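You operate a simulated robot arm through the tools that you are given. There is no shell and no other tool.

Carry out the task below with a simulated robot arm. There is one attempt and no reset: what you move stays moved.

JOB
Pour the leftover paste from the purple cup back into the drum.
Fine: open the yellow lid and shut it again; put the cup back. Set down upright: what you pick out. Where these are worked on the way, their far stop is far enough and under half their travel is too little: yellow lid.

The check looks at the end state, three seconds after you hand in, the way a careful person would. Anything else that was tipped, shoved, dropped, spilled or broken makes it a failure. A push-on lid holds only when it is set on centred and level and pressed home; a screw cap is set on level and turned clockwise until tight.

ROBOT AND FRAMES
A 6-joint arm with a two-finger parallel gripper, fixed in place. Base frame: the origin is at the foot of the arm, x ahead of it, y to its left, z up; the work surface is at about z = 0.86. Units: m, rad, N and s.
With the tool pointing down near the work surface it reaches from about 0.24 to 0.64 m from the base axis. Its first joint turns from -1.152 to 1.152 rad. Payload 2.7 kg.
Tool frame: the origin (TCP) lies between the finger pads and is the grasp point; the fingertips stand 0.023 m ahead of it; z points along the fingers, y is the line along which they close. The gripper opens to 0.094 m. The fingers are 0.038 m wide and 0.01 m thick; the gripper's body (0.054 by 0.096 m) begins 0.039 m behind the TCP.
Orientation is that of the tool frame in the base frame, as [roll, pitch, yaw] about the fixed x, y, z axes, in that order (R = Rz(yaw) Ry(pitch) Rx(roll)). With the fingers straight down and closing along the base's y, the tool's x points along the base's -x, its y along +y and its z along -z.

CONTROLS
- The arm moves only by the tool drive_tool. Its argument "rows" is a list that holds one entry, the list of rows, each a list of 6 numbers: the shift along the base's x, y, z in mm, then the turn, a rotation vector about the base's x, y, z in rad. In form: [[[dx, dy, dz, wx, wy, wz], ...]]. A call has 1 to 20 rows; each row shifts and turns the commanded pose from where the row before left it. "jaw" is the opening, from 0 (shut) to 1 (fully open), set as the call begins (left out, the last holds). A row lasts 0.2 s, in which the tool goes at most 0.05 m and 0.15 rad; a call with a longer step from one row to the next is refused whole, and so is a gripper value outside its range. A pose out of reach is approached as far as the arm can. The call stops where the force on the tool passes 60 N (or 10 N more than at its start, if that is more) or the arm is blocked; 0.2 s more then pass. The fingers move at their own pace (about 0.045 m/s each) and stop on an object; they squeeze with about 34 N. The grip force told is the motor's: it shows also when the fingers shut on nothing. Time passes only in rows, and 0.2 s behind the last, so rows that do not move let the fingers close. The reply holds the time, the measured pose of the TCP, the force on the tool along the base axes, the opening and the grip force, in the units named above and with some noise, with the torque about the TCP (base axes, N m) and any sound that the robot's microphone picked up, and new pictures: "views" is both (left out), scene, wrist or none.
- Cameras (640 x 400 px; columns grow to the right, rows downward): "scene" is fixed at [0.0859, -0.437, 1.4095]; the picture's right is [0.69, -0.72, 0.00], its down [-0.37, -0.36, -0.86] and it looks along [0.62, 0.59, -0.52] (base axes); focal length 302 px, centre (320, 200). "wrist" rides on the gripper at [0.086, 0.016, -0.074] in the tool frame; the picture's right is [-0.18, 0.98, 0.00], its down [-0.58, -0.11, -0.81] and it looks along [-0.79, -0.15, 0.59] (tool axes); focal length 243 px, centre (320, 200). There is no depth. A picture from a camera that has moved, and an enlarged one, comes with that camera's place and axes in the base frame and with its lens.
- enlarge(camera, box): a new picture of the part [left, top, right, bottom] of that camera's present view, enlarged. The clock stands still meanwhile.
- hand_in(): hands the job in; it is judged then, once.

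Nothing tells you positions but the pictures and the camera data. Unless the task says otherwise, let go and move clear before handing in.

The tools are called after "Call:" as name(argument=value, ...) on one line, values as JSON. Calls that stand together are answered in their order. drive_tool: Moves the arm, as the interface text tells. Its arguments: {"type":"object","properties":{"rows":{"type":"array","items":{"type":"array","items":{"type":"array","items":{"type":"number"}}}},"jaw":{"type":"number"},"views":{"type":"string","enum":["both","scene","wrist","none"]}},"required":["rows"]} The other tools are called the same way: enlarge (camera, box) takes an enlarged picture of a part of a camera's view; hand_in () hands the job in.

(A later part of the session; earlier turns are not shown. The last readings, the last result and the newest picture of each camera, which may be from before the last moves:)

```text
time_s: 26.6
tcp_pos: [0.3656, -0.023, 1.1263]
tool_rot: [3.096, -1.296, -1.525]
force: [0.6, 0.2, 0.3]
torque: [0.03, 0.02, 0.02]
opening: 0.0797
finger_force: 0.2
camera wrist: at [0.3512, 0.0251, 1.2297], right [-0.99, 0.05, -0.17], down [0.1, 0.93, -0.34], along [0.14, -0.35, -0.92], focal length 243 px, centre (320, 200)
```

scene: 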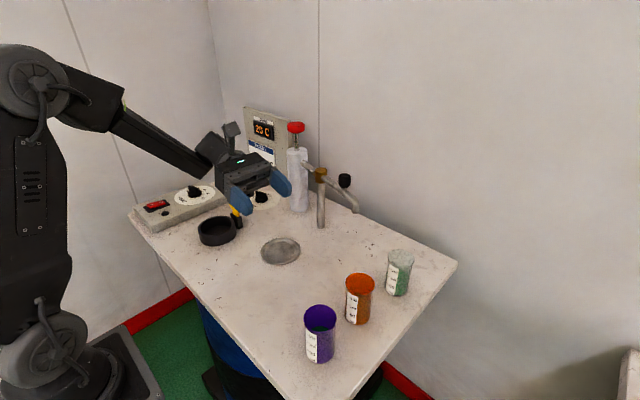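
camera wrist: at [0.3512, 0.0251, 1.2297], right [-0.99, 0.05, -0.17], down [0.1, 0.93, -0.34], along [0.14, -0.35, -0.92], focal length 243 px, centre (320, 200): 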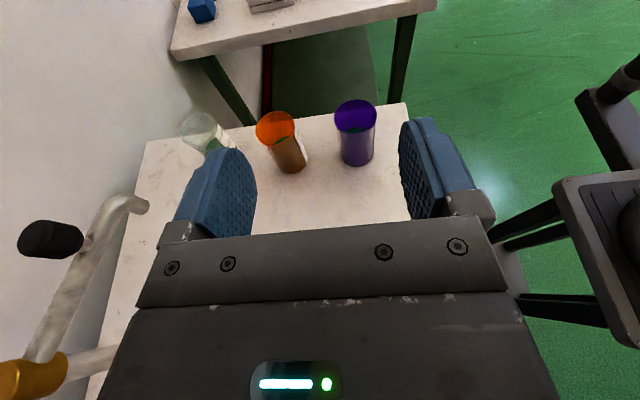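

The side approach is reachable. The wrist view puts the purple cup at about (0.336, -0.198), matching the scene estimate. I'll descend to a pre-grasp spot short of it.

Call:
drive_tool(rows=[[[-6, -17, -10, 0, 0, 0], [-6, -17, -10, 0, 0, 0], [-6, -17, -10, 0, 0, 0], [-6, -17, -10, 0, 0, 0], [-6, -17, -10, 0, 0, 0], [0, 0, -25, 0, 0, 0], [0, 0, -25, 0, 0, 0], [0, 0, -25, 0, 0, 0], [0, 0, -25, 0, 0, 0], [0, 0, -25, 0, 0, 0], [0, 0, 0, 0, 0, 0]]], jaw=0.85)

Call:
enlarge(camera="scene", box=[200, 180, 400, 380])

```text
time_s: 29.0
tcp_pos: [0.3362, -0.1061, 0.9506]
tool_rot: [3.098, -1.295, -1.527]
force: [0.7, 0.2, 0.4]
torque: [-0.01, 0.02, 0.01]
opening: 0.0801
finger_force: 0.0
camera wrist: at [0.3217, -0.059, 1.055], right [-0.98, 0.05, -0.17], down [0.1, 0.93, -0.34], along [0.14, -0.35, -0.93], focal length 243 px, centre (320, 200)
```

scene: 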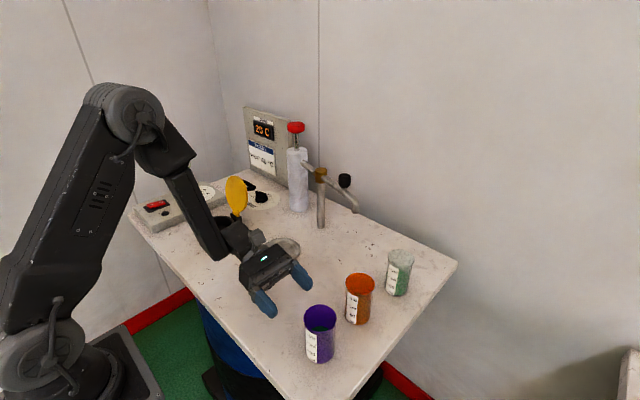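
wrist: 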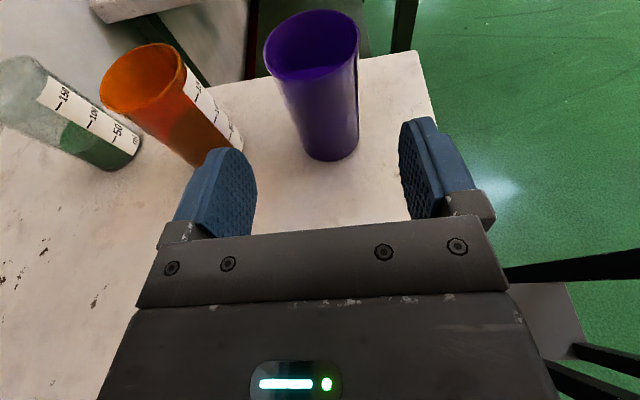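

```text
2.00 times, centred on (300, 280) of scene
camera zoom: at [0.0859, -0.4369, 1.4095], right [0.69, -0.72, 0.0], down [-0.37, -0.36, -0.86], along [0.62, 0.59, -0.52], focal length 603 px, centre (360, 40)
```

zoom: 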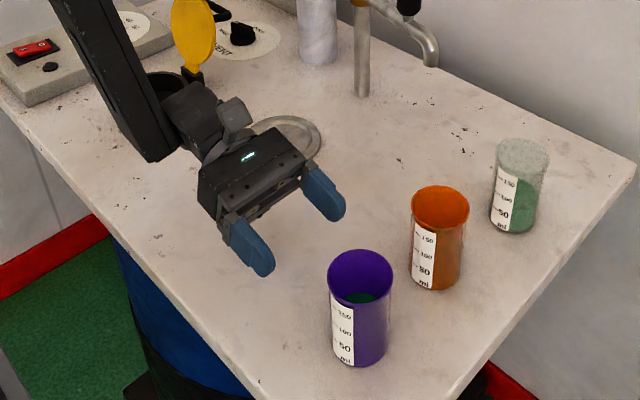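

The cup is straight ahead of the fingers. I'll lower to mid-cup height, then slide forward until the cup is between the pads.

Call:
drive_tool(rows=[[[0, 0, -15, 0, 0, 0], [0, 0, -15, 0, 0, 0], [0, 0, -15, 0, 0, 0], [0, -15, 0, 0, 0, 0], [0, -15, 0, 0, 0, 0], [0, -10, 0, 0, 0, 0], [0, 0, 0, 0, 0, 0]]], jaw=0.85)

Call:
enlarge(camera="scene", box=[200, 180, 400, 380])

```text
time_s: 30.6
tcp_pos: [0.3359, -0.1491, 0.9067]
tool_rot: [3.097, -1.294, -1.528]
force: [0.1, 0.1, -0.3]
torque: [0.01, -0.01, 0.0]
opening: 0.08
finger_force: 0.0
camera wrist: at [0.3203, -0.1002, 1.0103], right [-0.99, 0.05, -0.16], down [0.1, 0.93, -0.34], along [0.14, -0.35, -0.93], focal length 243 px, centre (320, 200)
```

scene: 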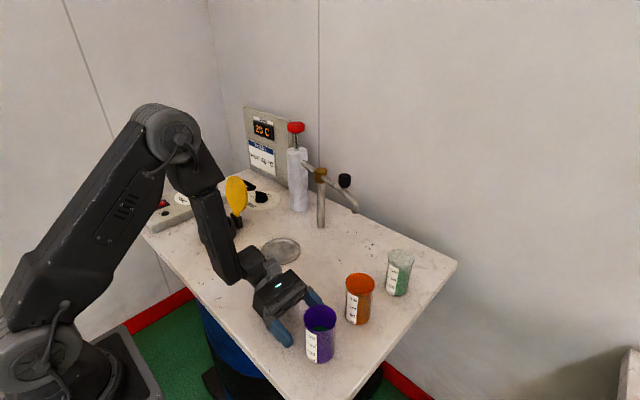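
wrist: 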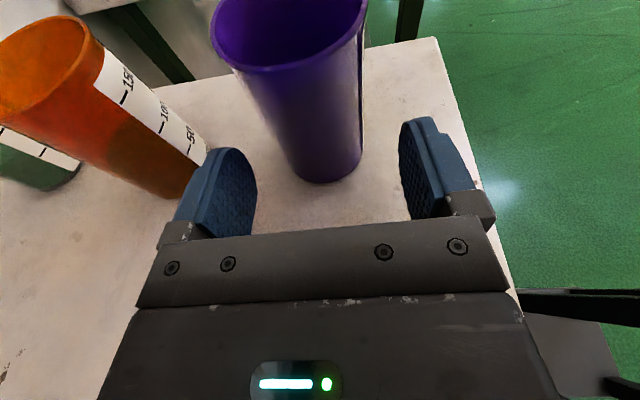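

```text
2.00 times, centred on (300, 280) of scene
camera zoom: at [0.0858, -0.437, 1.4095], right [0.69, -0.72, 0.0], down [-0.37, -0.36, -0.86], along [0.62, 0.59, -0.52], focal length 603 px, centre (360, 40)
```

zoom: 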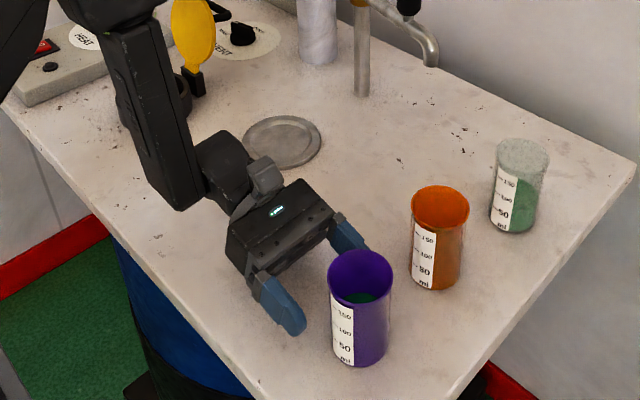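

The cup is centred between the fingers. I'll advance another 42 mm and close.

Call:
drive_tool(rows=[[[0, -11, 0, 0, 0, 0], [0, -11, 0, 0, 0, 0], [0, -10, 0, 0, 0, 0], [0, -10, 0, 0, 0, 0], [0, 0, 0, 0, 0, 0]]], jaw=0.85)

Call:
enlarge(camera="scene", box=[200, 180, 400, 380])

```text
time_s: 31.8
tcp_pos: [0.3351, -0.1898, 0.9061]
tool_rot: [3.095, -1.295, -1.523]
force: [-0.3, 0.1, 0.4]
torque: [0.0, 0.02, 0.01]
opening: 0.0798
finger_force: 0.1
camera wrist: at [0.3211, -0.1426, 1.0099], right [-0.99, 0.05, -0.16], down [0.1, 0.93, -0.34], along [0.14, -0.35, -0.93], focal length 243 px, centre (320, 200)
```

scene: 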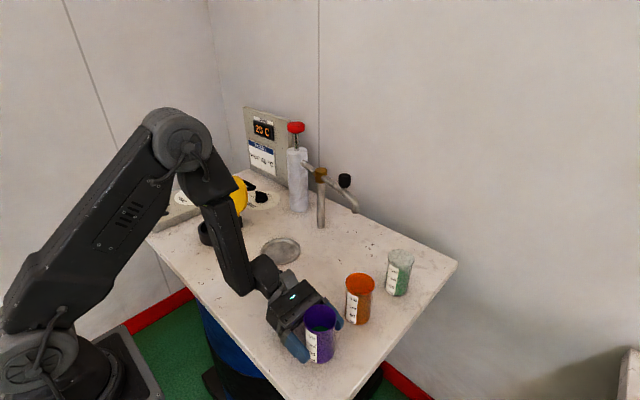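
wrist: 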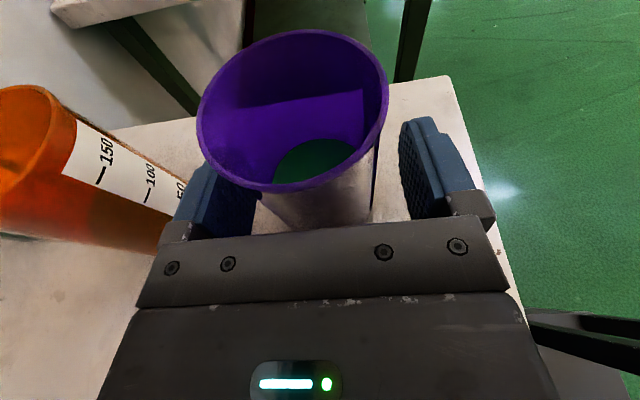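

```text
2.00 times, centred on (300, 280) of scene
camera zoom: at [0.0858, -0.437, 1.4095], right [0.69, -0.72, 0.0], down [-0.37, -0.36, -0.86], along [0.62, 0.59, -0.52], focal length 603 px, centre (360, 40)
```

zoom: 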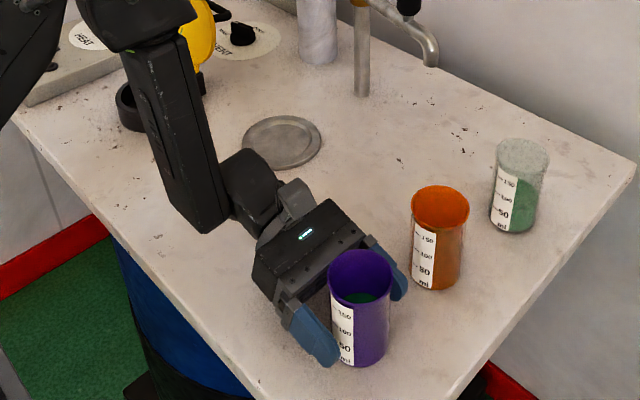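

The TCP is centred on the cup at about (0.335, -0.190). I'll close the fingers on it.

Call:
drive_tool(rows=[[[0, 0, 0, 0, 0, 0], [0, 0, 0, 0, 0, 0], [0, 0, 0, 0, 0, 0], [0, 0, 0, 0, 0, 0]]], jaw=0.4)

Call:
enlarge(camera="scene", box=[260, 270, 380, 380])

```text
time_s: 32.8
tcp_pos: [0.3348, -0.1906, 0.9058]
tool_rot: [3.096, -1.294, -1.528]
force: [0.4, -0.4, 0.7]
torque: [-0.04, -0.08, 0.01]
opening: 0.0569
finger_force: 34.4
camera wrist: at [0.321, -0.1425, 1.01], right [-0.99, 0.05, -0.16], down [0.1, 0.93, -0.34], along [0.14, -0.35, -0.93], focal length 243 px, centre (320, 200)
```

scene: 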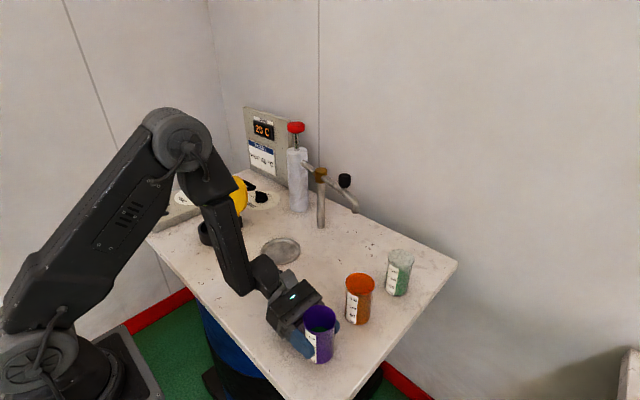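
wrist: 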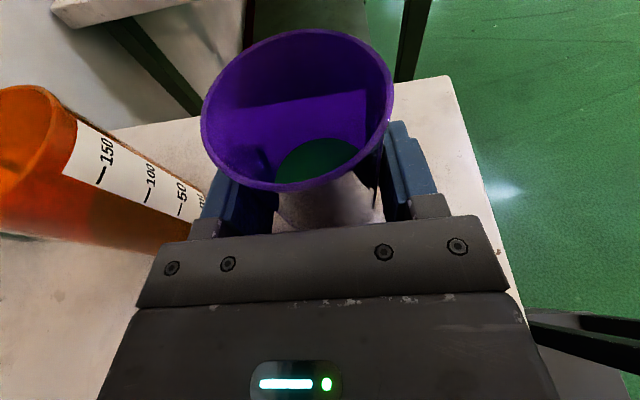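

```text
3.64 times, centred on (320, 325) of scene
camera zoom: at [0.0859, -0.437, 1.4095], right [0.69, -0.72, 0.0], down [-0.37, -0.36, -0.86], along [0.62, 0.59, -0.52], focal length 1097 px, centre (320, -254)
```

zoom: 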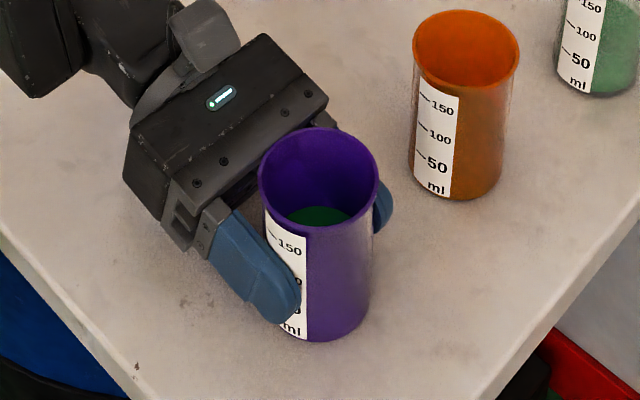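

The cup is gripped (57 mm). I'll lift it straight up, slowly, to stay clear of everything.

Call:
drive_tool(rows=[[[0, 0, 5, 0, 0, 0], [0, 0, 10, 0, 0, 0], [0, 0, 15, 0, 0, 0], [0, 0, 15, 0, 0, 0], [0, 0, 15, 0, 0, 0], [0, 0, 15, 0, 0, 0], [0, 0, 15, 0, 0, 0], [0, 0, 15, 0, 0, 0], [0, 0, 15, 0, 0, 0], [0, 0, 15, 0, 0, 0], [0, 0, 10, 0, 0, 0], [0, 0, 5, 0, 0, 0], [0, 0, 0, 0, 0, 0]]])

Call:
enlarge(camera="wrist", box=[180, 0, 420, 240])

```text
time_s: 35.6
tcp_pos: [0.3351, -0.19, 1.0575]
tool_rot: [3.097, -1.294, -1.524]
force: [0.6, -0.2, -1.6]
torque: [0.0, 0.0, 0.02]
opening: 0.0572
finger_force: 34.3
camera wrist: at [0.3209, -0.1422, 1.1609], right [-0.99, 0.05, -0.16], down [0.1, 0.93, -0.34], along [0.14, -0.35, -0.93], focal length 243 px, centre (320, 200)
```

scene: 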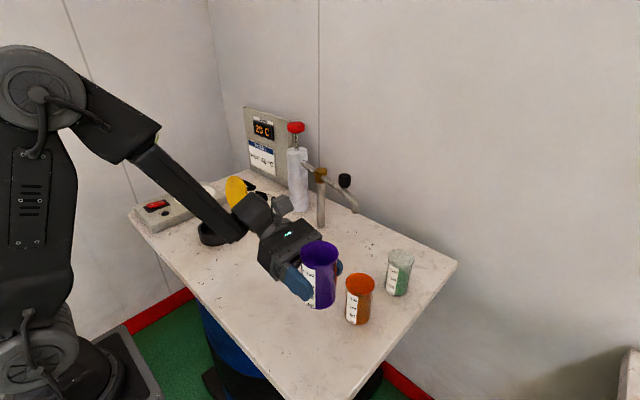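
wrist: 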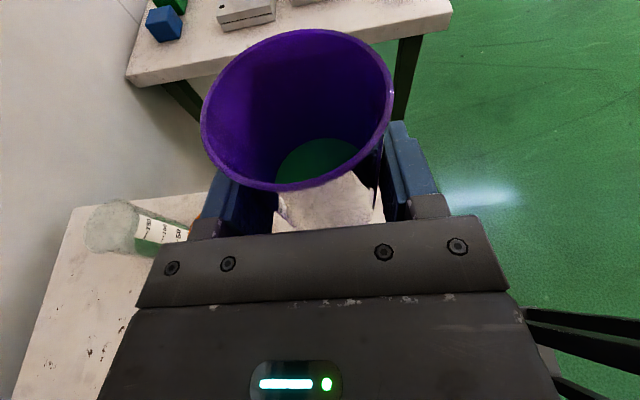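

```text
1.67 times, centred on (300, 120) of wrist
camera zoom: at [0.3209, -0.1422, 1.1609], right [-0.99, 0.05, -0.16], down [0.1, 0.93, -0.34], along [0.14, -0.35, -0.93], focal length 404 px, centre (353, 333)
```

zoom: 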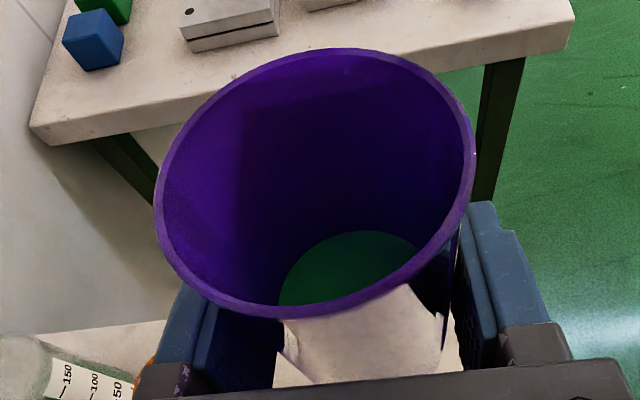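

The cup is lifted level with dark-green paste low inside. I'll carry it to above the port while yawing about +72°, so the fingers point mostly +x and the pour goes toward -y. The route keeps the cup well above the lid.

Call:
drive_tool(rows=[[[2, 12, 2, 0, 0, 0.03], [3, 20, 2, 0, 0, 0.06], [3.5, 26, 2, 0, 0, 0.066], [3.5, 26, 2, 0, 0, 0.066], [3.5, 26, 2, 0, 0, 0.066], [3.5, 26, 2, 0, 0, 0.066], [3.5, 26, 2, 0, 0, 0.066], [3.5, 26, 2, 0, 0, 0.066], [3.5, 26, 2, 0, 0, 0.066], [3.5, 26, 2, 0, 0, 0.066], [3.5, 26, 2, 0, 0, 0.066], [0, 0, 0, 0, 0, 0]]])

```text
time_s: 38.2
tcp_pos: [0.3714, 0.0756, 1.0784]
tool_rot: [3.095, -1.297, -0.842]
force: [-1.4, -0.4, -1.6]
torque: [0.0, 0.0, -0.02]
opening: 0.0568
finger_force: 33.9
camera wrist: at [0.3295, 0.1034, 1.1815], right [-0.79, -0.58, -0.16], down [-0.51, 0.79, -0.34], along [0.33, -0.19, -0.93], focal length 243 px, centre (320, 200)
```

scene: 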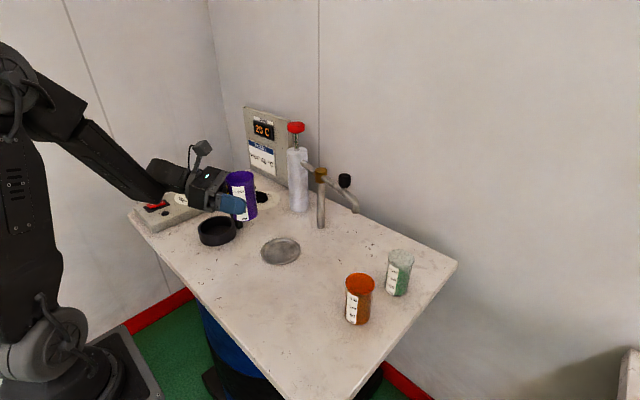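
wrist: 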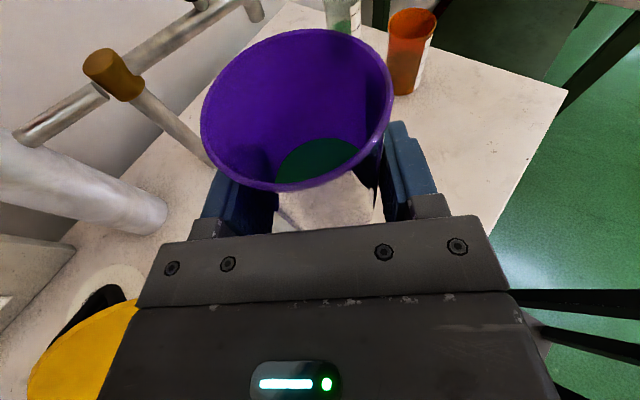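

The transfer is going well. I'll continue to above the port.

Call:
drive_tool(rows=[[[3.3, 20, 1, 0, 0, 0.0573], [3.3, 24, 1, 0, 0, 0.0573], [3.3, 24, 1, 0, 0, 0.0573], [3.3, 24, 1, 0, 0, 0.0573], [3.3, 24, 1, 0, 0, 0.0573], [3.3, 24, 1, 0, 0, 0.0573], [3.3, 24, 0, 0, 0, 0.0573], [3.3, 24, 0, 0, 0, 0.0573], [3.3, 24, 0, 0, 0, 0.0573], [3.3, 20, 0, 0, 0, 0.0573], [0, 8, 0, 0, 0, 0], [0, 0, 0, 0, 0, 0]]])

Call:
enlarge(camera="scene", box=[140, 110, 300, 270])

```text
time_s: 40.8
tcp_pos: [0.4056, 0.3163, 1.0837]
tool_rot: [3.094, -1.294, -0.269]
force: [0.2, -0.5, -0.7]
torque: [-0.06, -0.02, 0.0]
opening: 0.0569
finger_force: 34.2
camera wrist: at [0.3549, 0.3162, 1.1875], right [-0.35, -0.92, -0.16], down [-0.86, 0.39, -0.34], along [0.38, 0.02, -0.93], focal length 243 px, centre (320, 200)
```

scene: 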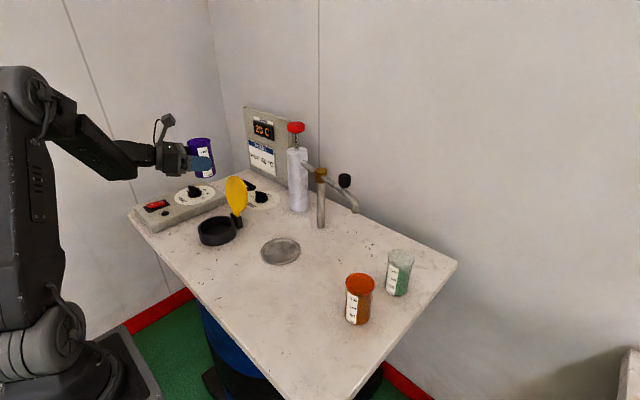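
wrist: 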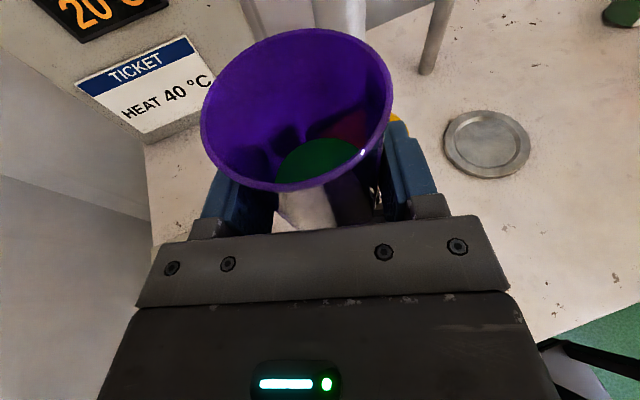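

```text
2.50 times, centred on (220, 190) of scene
camera zoom: at [0.0859, -0.4369, 1.4095], right [0.69, -0.72, 0.0], down [-0.37, -0.36, -0.86], along [0.62, 0.59, -0.52], focal length 754 px, centre (570, 225)
```

zoom: 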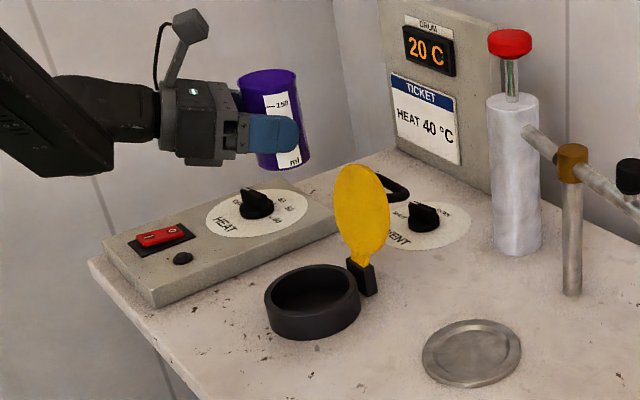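

The cup is above the port (ring centre about (0.392, 0.274), inner radius about 44 mm), with the mouth edge set to tip toward -y. I'll lower it and begin rolling, keeping the lip over the port centre.

Call:
drive_tool(rows=[[[0.6, 2, -15, 0, 0, 0], [0.6, 2, -18, 0, 0, 0], [0.6, 2, -18, 0, 0, 0], [0.6, 2, -18, 0, 0, 0], [0.6, 1.5, -15, 0, 0, 0], [0, 0, -8, 0.0475, -0.0155, 0], [0, 0, 0, 0.095, -0.0311, 0], [0, 0, 0, 0.095, -0.0311, 0], [0, 0, 0, 0.095, -0.0311, 0], [0, 0, 0, 0.095, -0.0311, 0], [0, 0, 0, 0.095, -0.0311, 0], [0, 0, 0, 0.095, -0.0311, 0], [0, 0, 0, 0.095, -0.0311, 0], [0, 0, 0, 0, 0, 0]]])

Call:
enlarge(camera="scene", box=[140, 140, 300, 260])

```text
time_s: 43.8
tcp_pos: [0.4082, 0.3252, 0.9917]
tool_rot: [-1.861, -0.793, -1.489]
force: [0.8, -1.2, -1.6]
torque: [-0.01, -0.01, 0.0]
opening: 0.0568
finger_force: 34.5
camera wrist: at [0.3369, 0.2622, 1.0573], right [-0.23, -0.56, -0.79], down [-0.79, 0.58, -0.18], along [0.56, 0.59, -0.58], focal length 243 px, centre (320, 200)
```

scene: 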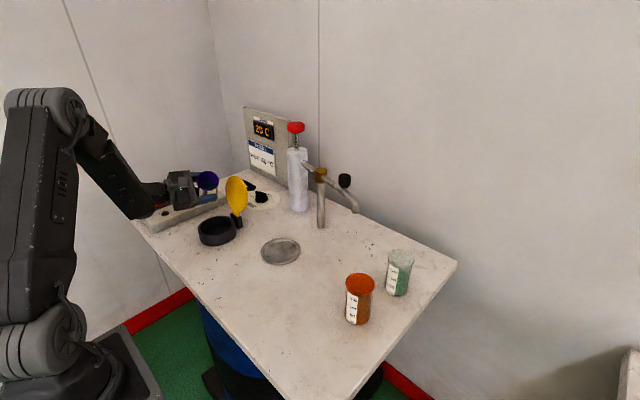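
wrist: 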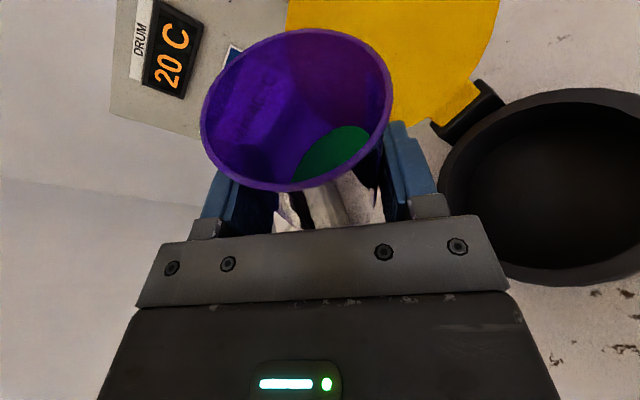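

```text
3.33 times, centred on (220, 200) of scene
camera zoom: at [0.0859, -0.4369, 1.4095], right [0.69, -0.72, 0.0], down [-0.37, -0.36, -0.86], along [0.62, 0.59, -0.52], focal length 1006 px, centre (653, 200)
```

zoom: 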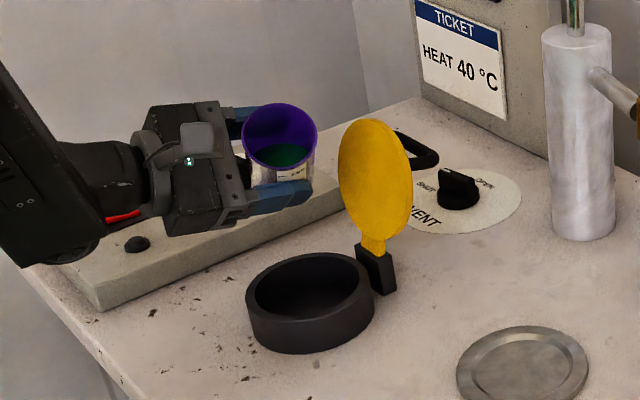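

The cup is at about 43° with the lip over the port. To keep the wrist clear of the heat panel, I'll now roll purely about the tool axis, which leaves the wrist where it is.

Call:
drive_tool(rows=[[[0, 0, 0, 0.0972, -0.0125, -0.0201], [0, 0, 0, 0.0972, -0.0125, -0.0201], [0, 0, 0, 0.0972, -0.0125, -0.0201], [0, 0, 0, 0.0972, -0.0125, -0.0201], [0, 0, 0, 0, 0, 0]]])

Call:
enlarge(camera="scene", box=[140, 140, 300, 260])

```text
time_s: 45.0
tcp_pos: [0.409, 0.3253, 0.9935]
tool_rot: [-1.789, -0.405, -1.609]
force: [-0.2, 0.3, -1.9]
torque: [0.02, 0.02, 0.04]
opening: 0.0568
finger_force: 34.0
camera wrist: at [0.3294, 0.249, 1.0267], right [-0.22, -0.2, -0.95], down [-0.74, 0.67, 0.03], along [0.64, 0.71, -0.3], focal length 243 px, centre (320, 200)
```

scene: 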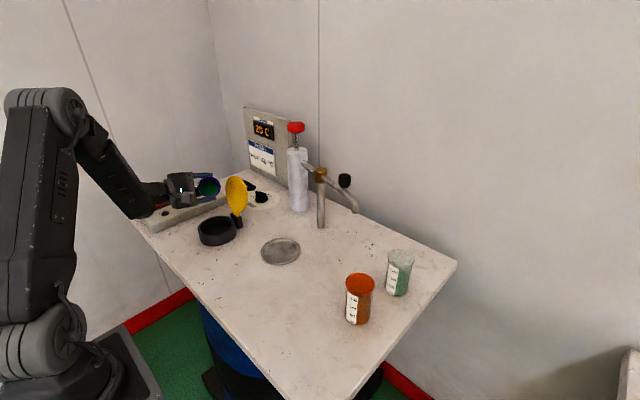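
wrist: 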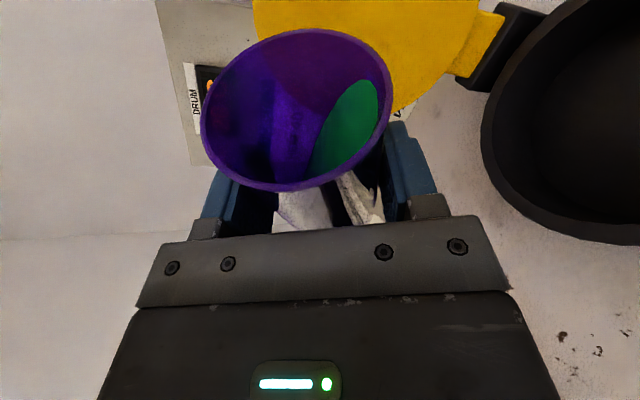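

```text
3.33 times, centred on (220, 200) of scene
camera zoom: at [0.0859, -0.4369, 1.4095], right [0.69, -0.72, 0.0], down [-0.37, -0.36, -0.86], along [0.62, 0.59, -0.52], focal length 1006 px, centre (653, 200)
```

zoom: 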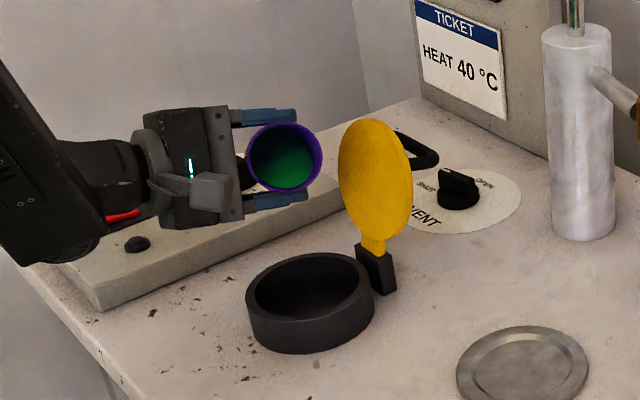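

The paste is nearing the lip, and the lip lines up with the port. I'll continue rolling slowly.

Call:
drive_tool(rows=[[[0, 0, 0, 0.0972, -0.0125, -0.0201], [0, 0, 0, 0, 0, 0], [0, 0, 0, 0.0972, -0.0125, -0.0201], [0, 0, 0, 0, 0, 0], [0, 0, 0, 0.0972, -0.0125, -0.0201], [0, 0, 0, 0, 0, 0], [0, 0, 0, 0.0972, -0.0125, -0.0201], [0, 0, 0, 0, 0, 0], [0, 0, 0, 0, 0, 0]]])

Call:
enlarge(camera="scene", box=[140, 140, 300, 260])

```text
time_s: 47.0
tcp_pos: [0.409, 0.3258, 0.9913]
tool_rot: [-1.771, -0.015, -1.698]
force: [0.0, 0.1, -0.7]
torque: [-0.01, 0.01, 0.0]
opening: 0.0566
finger_force: 33.6
camera wrist: at [0.3219, 0.2492, 0.9918], right [-0.17, 0.19, -0.97], down [-0.69, 0.68, 0.26], along [0.7, 0.71, 0.02], focal length 243 px, centre (320, 200)
```

scene: 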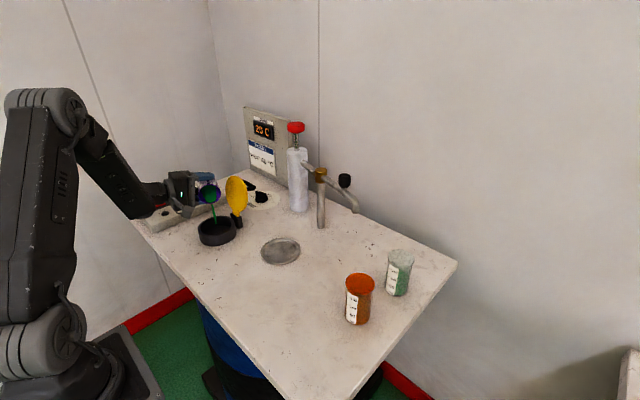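
wrist: 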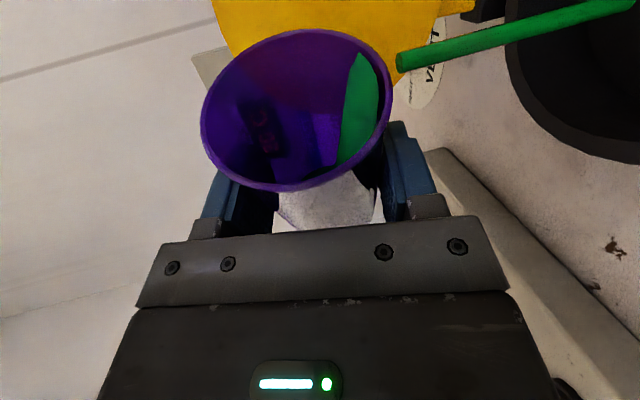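

```text
3.33 times, centred on (220, 200) of scene
camera zoom: at [0.0859, -0.4369, 1.4095], right [0.69, -0.72, 0.0], down [-0.37, -0.36, -0.86], along [0.62, 0.59, -0.52], focal length 1006 px, centre (653, 200)
```

zoom: 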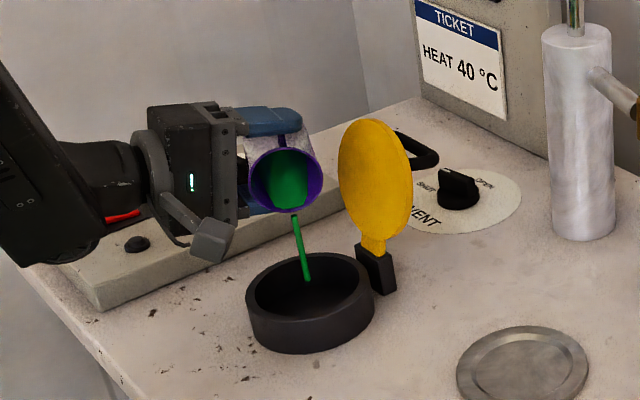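

A clean green stream falls well inside the port. I'll hold here while it drains.

Call:
drive_tool(rows=[[[0, 0, 0, 0, 0, 0], [0, 0, 0, 0, 0, 0], [0, 0, 0, 0, 0, 0], [0, 0, 0, 0, 0, 0], [0, 0, 0, 0, 0, 0], [0, 0, 0, 0, 0, 0], [0, 0, 0, 0, 0, 0], [0, 0, 0, 0, 0, 0], [0, 0, 0, 0, 0, 0], [0, 0, 0, 0, 0, 0]]])

Call:
enlarge(camera="scene", box=[140, 140, 300, 260])

```text
time_s: 49.2
tcp_pos: [0.4076, 0.3266, 0.9924]
tool_rot: [-1.772, -0.015, -1.695]
force: [0.4, -0.3, -0.6]
torque: [-0.01, -0.01, -0.02]
opening: 0.0562
finger_force: 33.8
camera wrist: at [0.3219, 0.2491, 0.9918], right [-0.17, 0.19, -0.97], down [-0.69, 0.68, 0.26], along [0.7, 0.71, 0.02], focal length 243 px, centre (320, 200)
```

scene: 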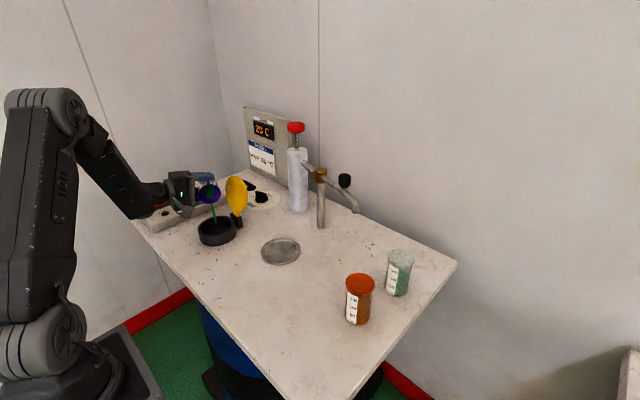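
wrist: 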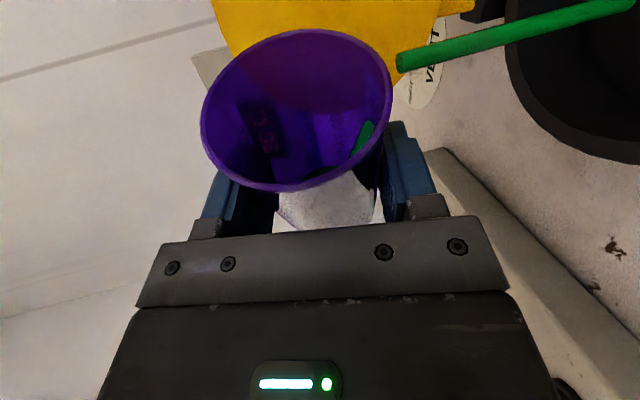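

```text
3.33 times, centred on (220, 200) of scene
camera zoom: at [0.0859, -0.4369, 1.4095], right [0.69, -0.72, 0.0], down [-0.37, -0.36, -0.86], along [0.62, 0.59, -0.52], focal length 1006 px, centre (653, 200)
```

zoom: 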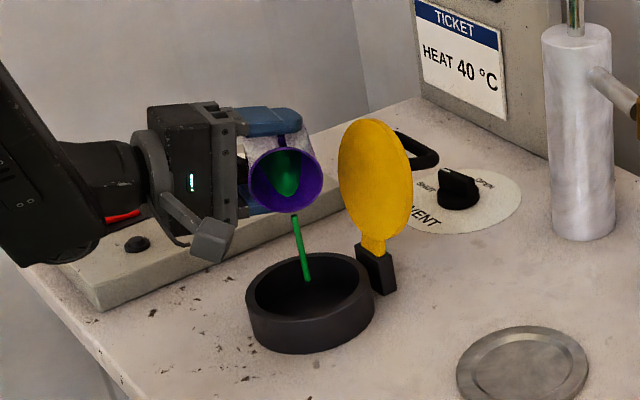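

Most of it has drained. I'll tilt further (to about 110°), shifting -y so the lip stays over the port.

Call:
drive_tool(rows=[[[0, -3.5, 1, 0.0972, -0.0125, -0.0201], [0, 0, 0, 0, 0, 0], [0, -3.5, 1, 0.0972, -0.0125, -0.0201], [0, 0, 0, 0, 0, 0], [0, -3.5, 1, 0.0972, -0.0125, -0.0201], [0, 0, 0, 0, 0, 0], [0, -3.5, 1, 0.0972, -0.0125, -0.0201], [0, 0, 0, 0, 0, 0], [0, 0, 0, 0, 0, 0], [0, 0, 0, 0, 0, 0], [0, 0, 0, 0, 0, 0]]])

Call:
enlarge(camera="scene", box=[140, 140, 300, 260])

```text
time_s: 51.6
tcp_pos: [0.4067, 0.3112, 0.9953]
tool_rot: [-1.788, 0.377, -1.777]
force: [0.8, 0.0, -0.7]
torque: [-0.01, -0.01, -0.01]
opening: 0.056
finger_force: 34.3
camera wrist: at [0.3168, 0.2486, 0.9647], right [-0.1, 0.56, -0.82], down [-0.66, 0.59, 0.47], along [0.75, 0.59, 0.31], focal length 243 px, centre (320, 200)
```

scene: 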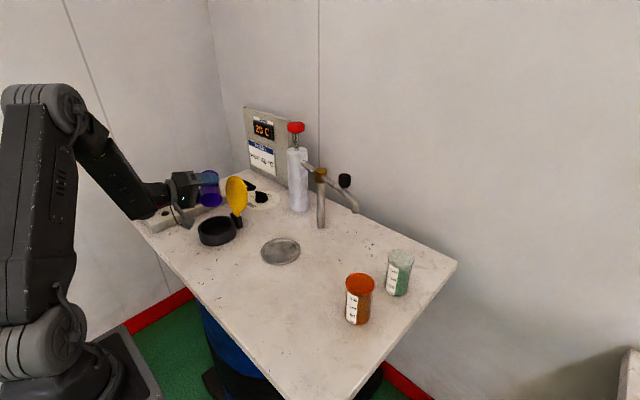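
wrist: 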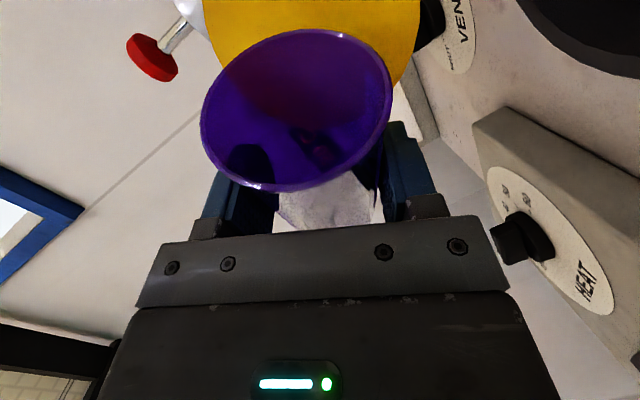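

```text
3.33 times, centred on (220, 200) of scene
camera zoom: at [0.0859, -0.4369, 1.4095], right [0.69, -0.72, 0.0], down [-0.37, -0.36, -0.86], along [0.62, 0.59, -0.52], focal length 1006 px, centre (653, 200)
```

zoom: 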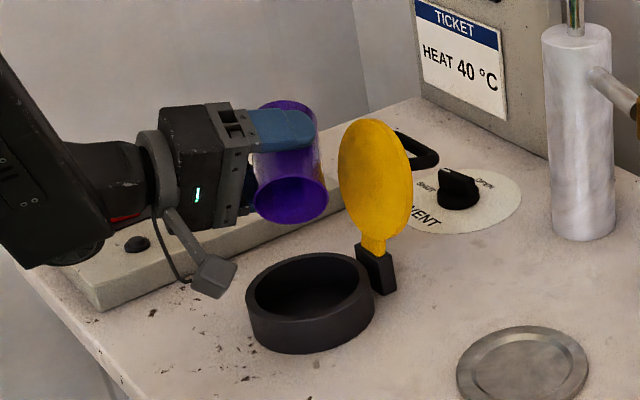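

The cup looks empty. I'll look inside and tilt a little more to make sure nothing clings.

Call:
enlarge(camera="wrist", box=[190, 20, 410, 200])

Call:
drive_tool(rows=[[[0, -4, 1, 0.0972, -0.0125, -0.0201], [0, -4, 1, 0.0972, -0.0125, -0.0201], [0, -4, 1, 0.0972, -0.0125, -0.0201], [0, -4, 1, 0.0972, -0.0125, -0.0201], [0, 0, 0, 0, 0, 0], [0, 0, 0, 0, 0, 0], [0, 0, 0, 0, 0, 0], [0, 0, 0, 0, 0, 0], [0, 0, 0, 0, 0, 0], [0, 0, 0, 0, 0, 0], [0, 0, 0, 0, 0, 0]]])

Call:
enlarge(camera="wrist", box=[190, 20, 410, 200])

Call:
enlarge(camera="scene", box=[140, 140, 300, 260])

```text
2.22 times, centred on (300, 110) of wrist
camera zoom: at [0.3168, 0.2486, 0.9647], right [-0.1, 0.56, -0.82], down [-0.66, 0.59, 0.47], along [0.75, 0.59, 0.31], focal length 539 px, centre (364, 400)
```

zoom: 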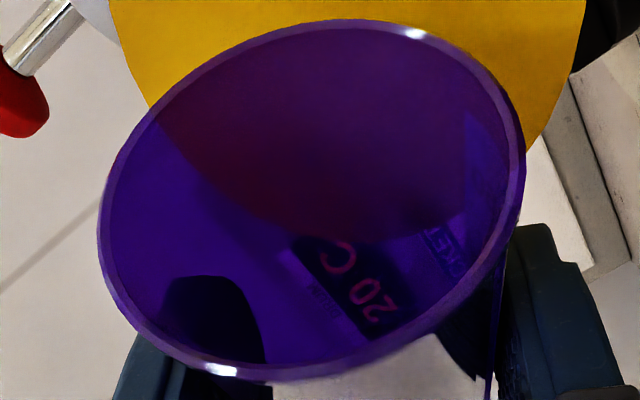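

```text
time_s: 54.0
tcp_pos: [0.4073, 0.296, 0.9993]
tool_rot: [-1.85, 0.767, -1.895]
force: [-0.1, 0.0, -1.0]
torque: [0.0, 0.01, 0.03]
opening: 0.0562
finger_force: 34.2
camera wrist: at [0.3145, 0.2571, 0.9434], right [-0.01, 0.83, -0.55], down [-0.64, 0.42, 0.64], along [0.76, 0.36, 0.53], focal length 243 px, centre (320, 200)
```

scene: 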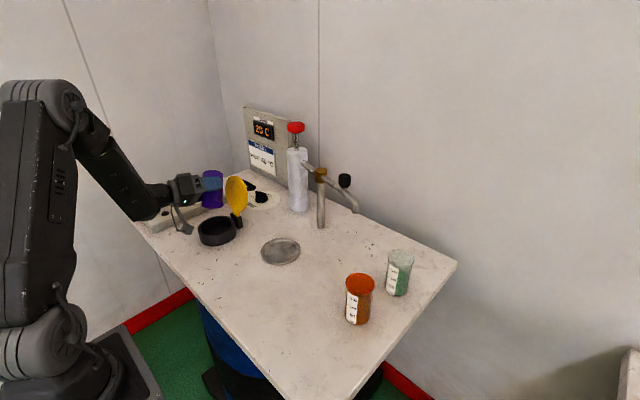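
wrist: 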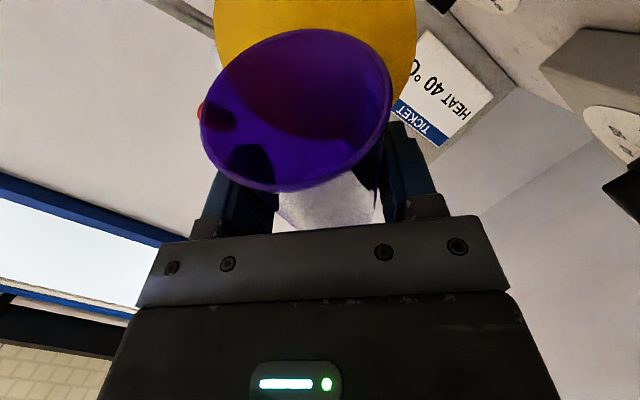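

```text
2.22 times, centred on (300, 110) of wrist
camera zoom: at [0.3145, 0.2571, 0.9434], right [-0.01, 0.83, -0.55], down [-0.64, 0.42, 0.64], along [0.76, 0.36, 0.53], focal length 539 px, centre (364, 400)
```

zoom: 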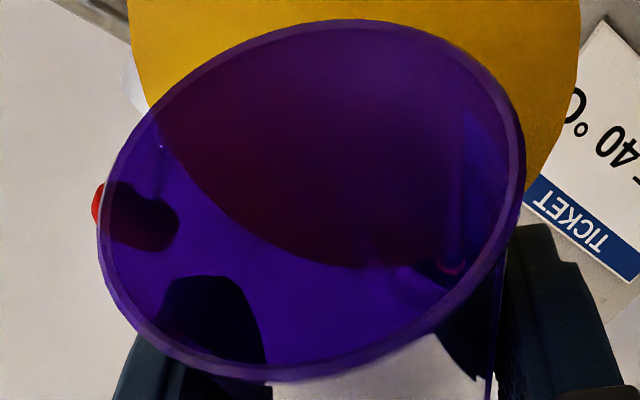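

```text
3.33 times, centred on (220, 200) of scene
camera zoom: at [0.0859, -0.4369, 1.4095], right [0.69, -0.72, 0.0], down [-0.37, -0.36, -0.86], along [0.62, 0.59, -0.52], focal length 1006 px, centre (653, 200)
```

zoom: 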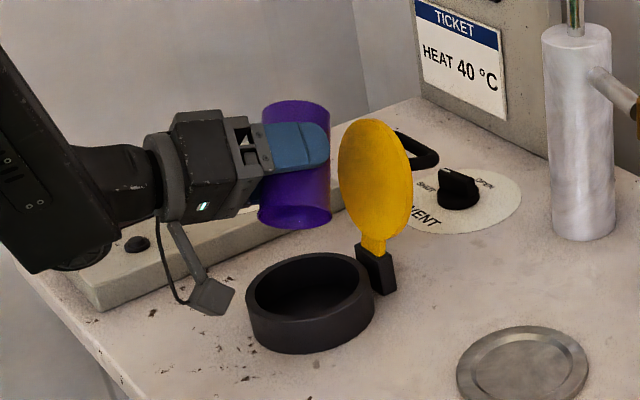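

The cup is empty; the walls are clear. I'll roll back upright along the same path, rising a bit.

Call:
drive_tool(rows=[[[0, 3.5, 0, -0.0972, 0.0125, 0.0201], [0, 3.5, 0, -0.0972, 0.0125, 0.0201], [0, 3.5, 0, -0.0972, 0.0125, 0.0201], [0, 3.5, 0, -0.0972, 0.0125, 0.0201], [0, 3.5, 0, -0.0972, 0.0125, 0.0201], [0, 3.5, 0, -0.0972, 0.0125, 0.0201], [0, 3.5, 0, -0.0972, 0.0125, 0.0201], [0, 3.5, 0, -0.0972, 0.0125, 0.0201], [0, 0, 0, -0.0972, 0.0125, 0.0201], [0, 0, 0, -0.0972, 0.0125, 0.0201], [0, 0, 0, -0.0972, 0.0125, 0.0201], [0, 0, 0, -0.0972, 0.0125, 0.0201], [0, 0, 2, -0.0972, 0.0125, 0.0201], [0, 0, 2, -0.0972, 0.0125, 0.0201], [0, 0, 2, -0.0972, 0.0125, 0.0201], [0, 0, 2, -0.0972, 0.0125, 0.0201], [0, 0, 0, 0, 0, 0]]], views="none")

Call:
drive_tool(rows=[[[0, 0, 8, -0.095, 0.0311, 0], [0, 0, 10, -0.095, 0.0311, 0], [0, 0, 10, -0.095, 0.0311, 0], [0, 0, 10, -0.095, 0.0311, 0], [0, 0, 10, -0.095, 0.0311, 0], [0, 0, 10, -0.095, 0.0311, 0], [0, 0, 10, -0.095, 0.0311, 0], [0, 0, 10, -0.0475, 0.0155, 0], [0, 0, 0, 0, 0, 0]]])

Call:
enlarge(camera="scene", box=[140, 110, 300, 270])

```text
time_s: 57.6
tcp_pos: [0.4083, 0.3238, 1.0077]
tool_rot: [-1.861, -0.796, -1.487]
force: [0.2, -0.3, -1.8]
torque: [-0.01, 0.02, -0.01]
opening: 0.0563
finger_force: 33.5
```

```text
time_s: 59.6
tcp_pos: [0.4086, 0.3231, 1.0868]
tool_rot: [3.092, -1.297, -0.265]
force: [0.1, 0.5, -1.8]
torque: [0.01, 0.0, 0.01]
opening: 0.0563
finger_force: 33.7
camera wrist: at [0.3588, 0.3237, 1.1898], right [-0.35, -0.92, -0.16], down [-0.86, 0.39, -0.34], along [0.38, 0.02, -0.93], focal length 243 px, centre (320, 200)
```

scene: 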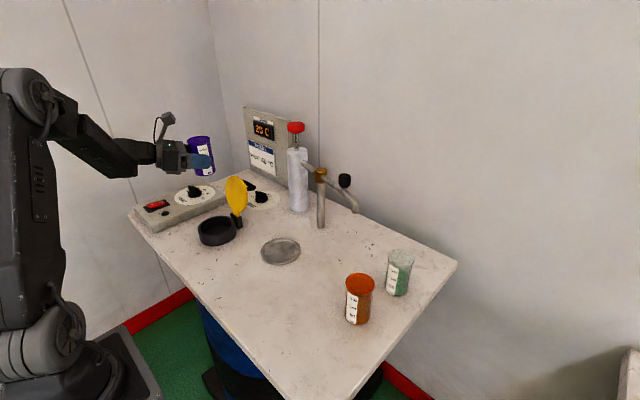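
wrist: 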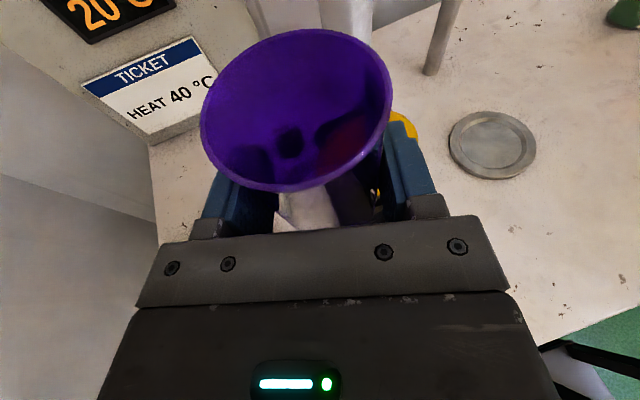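

```text
2.50 times, centred on (220, 190) of scene
camera zoom: at [0.0859, -0.4369, 1.4095], right [0.69, -0.72, 0.0], down [-0.37, -0.36, -0.86], along [0.62, 0.59, -0.52], focal length 754 px, centre (570, 225)
```

zoom: 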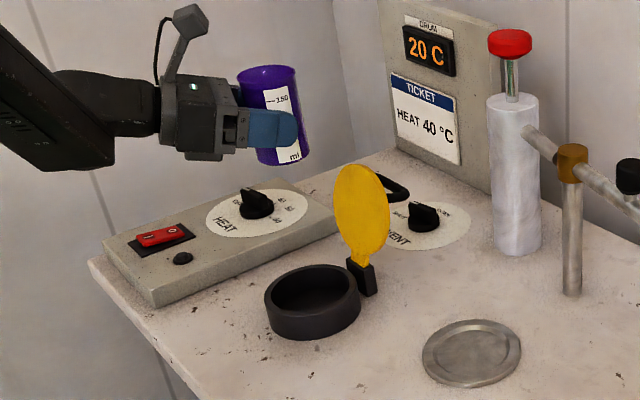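

The cup is upright and clean, and there's no paste on the table. I'll carry it back along the same route.

Call:
drive_tool(rows=[[[-3.3, -18, 0, 0, 0, -0.0573], [-3.3, -24, -1, 0, 0, -0.0573], [-3.3, -24, -1, 0, 0, -0.0573], [-3.3, -24, -1, 0, 0, -0.0573], [-3.3, -24, -1, 0, 0, -0.0573], [-3.3, -24, -1, 0, 0, -0.0573], [-3.3, -24, -1, 0, 0, -0.0573], [-3.3, -24, -1, 0, 0, -0.0573], [-3.3, -24, -1, 0, 0, -0.0573], [-3.3, -24, -1, 0, 0, -0.0573], [-3.8, -26.5, -1.5, 0, 0, -0.0686], [-3.8, -26.5, -1.5, 0, 0, -0.0686], [-3.8, -26.5, -1.5, 0, 0, -0.0686], [-3.8, -26.5, -1.5, 0, 0, -0.0686], [-3.8, -26.5, -1.5, 0, 0, -0.0686], [-3.8, -26.5, -1.5, 0, 0, -0.0686], [-3.8, -26.5, -1.5, 0, 0, -0.0686], [-3.8, -26.5, -1.5, 0, 0, -0.0686], [-3.8, -26.5, -1.5, 0, 0, -0.0686], [-3.8, -26.5, -1.5, 0, 0, -0.0686]]])

```text
time_s: 63.8
tcp_pos: [0.3381, -0.1768, 1.0627]
tool_rot: [3.094, -1.296, -1.527]
force: [-0.2, -0.6, -0.4]
torque: [-0.01, -0.01, 0.0]
opening: 0.0561
finger_force: 34.2
camera wrist: at [0.3224, -0.1281, 1.1669], right [-0.98, 0.05, -0.16], down [0.11, 0.93, -0.34], along [0.14, -0.35, -0.93], focal length 243 px, centre (320, 200)
```

scene: 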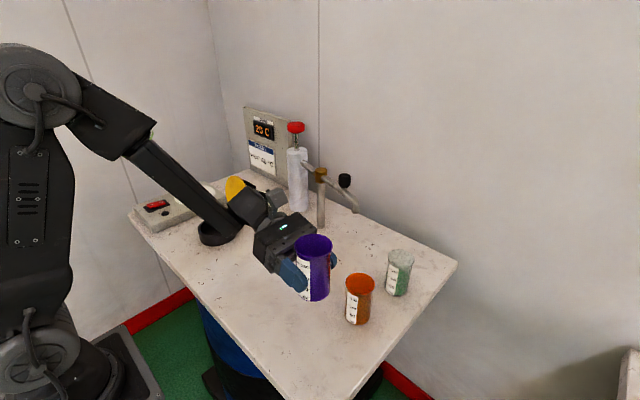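
wrist: 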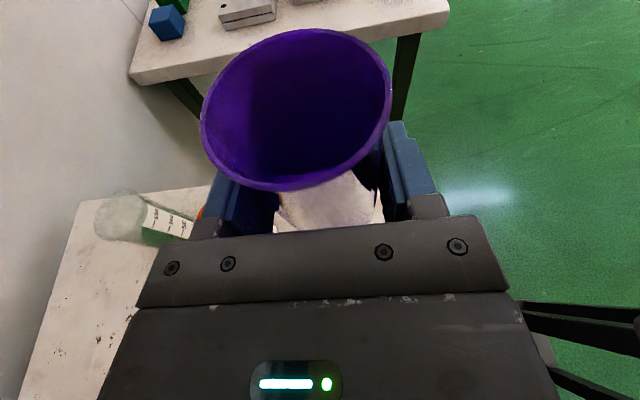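

The cup is back over its spot. I'll shift the last 14 mm and lower it most of the way.

Call:
drive_tool(rows=[[[-1.5, -7, 0, 0, 0, 0], [-1.5, -7, 0, 0, 0, 0], [0, 0, -18, 0, 0, 0], [0, 0, -20, 0, 0, 0], [0, 0, -20, 0, 0, 0], [0, 0, -20, 0, 0, 0], [0, 0, -20, 0, 0, 0], [0, 0, -20, 0, 0, 0], [0, 0, -15, 0, 0, 0], [0, 0, -10, 0, 0, 0], [0, 0, -6, 0, 0, 0], [0, 0, 0, 0, 0, 0]]])

Call:
enlarge(camera="scene", box=[260, 270, 380, 380])

```text
time_s: 66.4
tcp_pos: [0.3351, -0.1899, 0.9141]
tool_rot: [3.095, -1.295, -1.525]
force: [-1.0, 0.1, -0.6]
torque: [-0.01, 0.01, -0.01]
opening: 0.0562
finger_force: 34.3
camera wrist: at [0.32, -0.142, 1.0166], right [-0.98, 0.05, -0.16], down [0.11, 0.93, -0.34], along [0.14, -0.35, -0.93], focal length 243 px, centre (320, 200)
```

scene: 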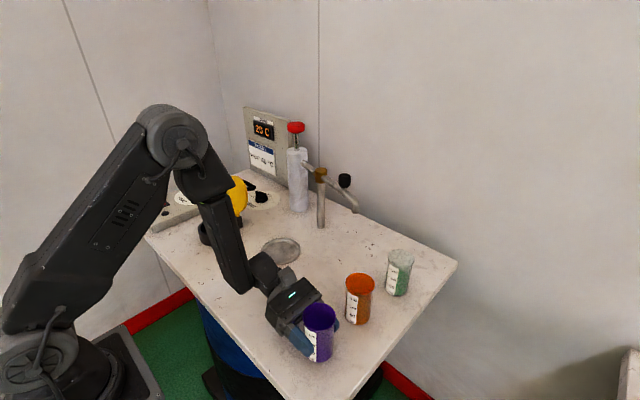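
wrist: 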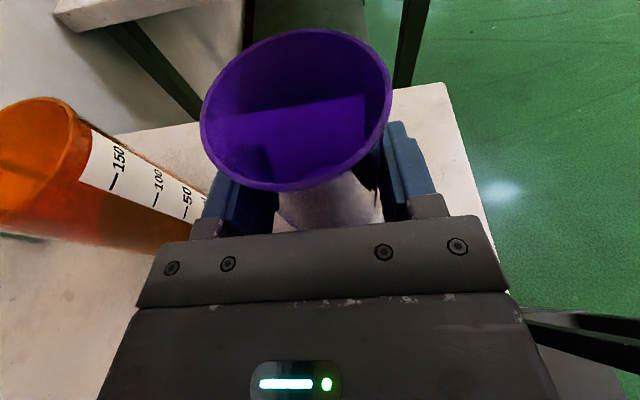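

```text
3.64 times, centred on (320, 325) of scene
camera zoom: at [0.0859, -0.437, 1.4095], right [0.69, -0.72, 0.0], down [-0.37, -0.36, -0.86], along [0.62, 0.59, -0.52], focal length 1097 px, centre (320, -254)
```

zoom: 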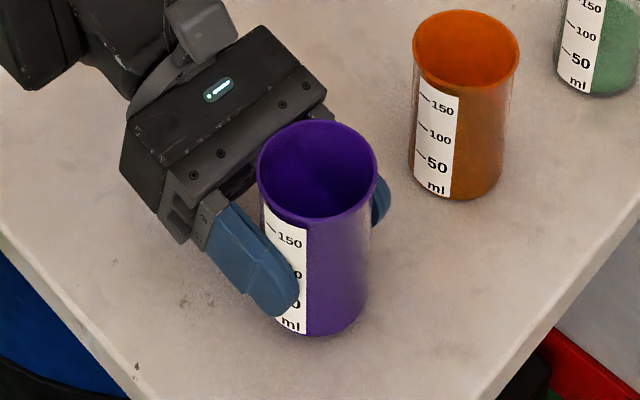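

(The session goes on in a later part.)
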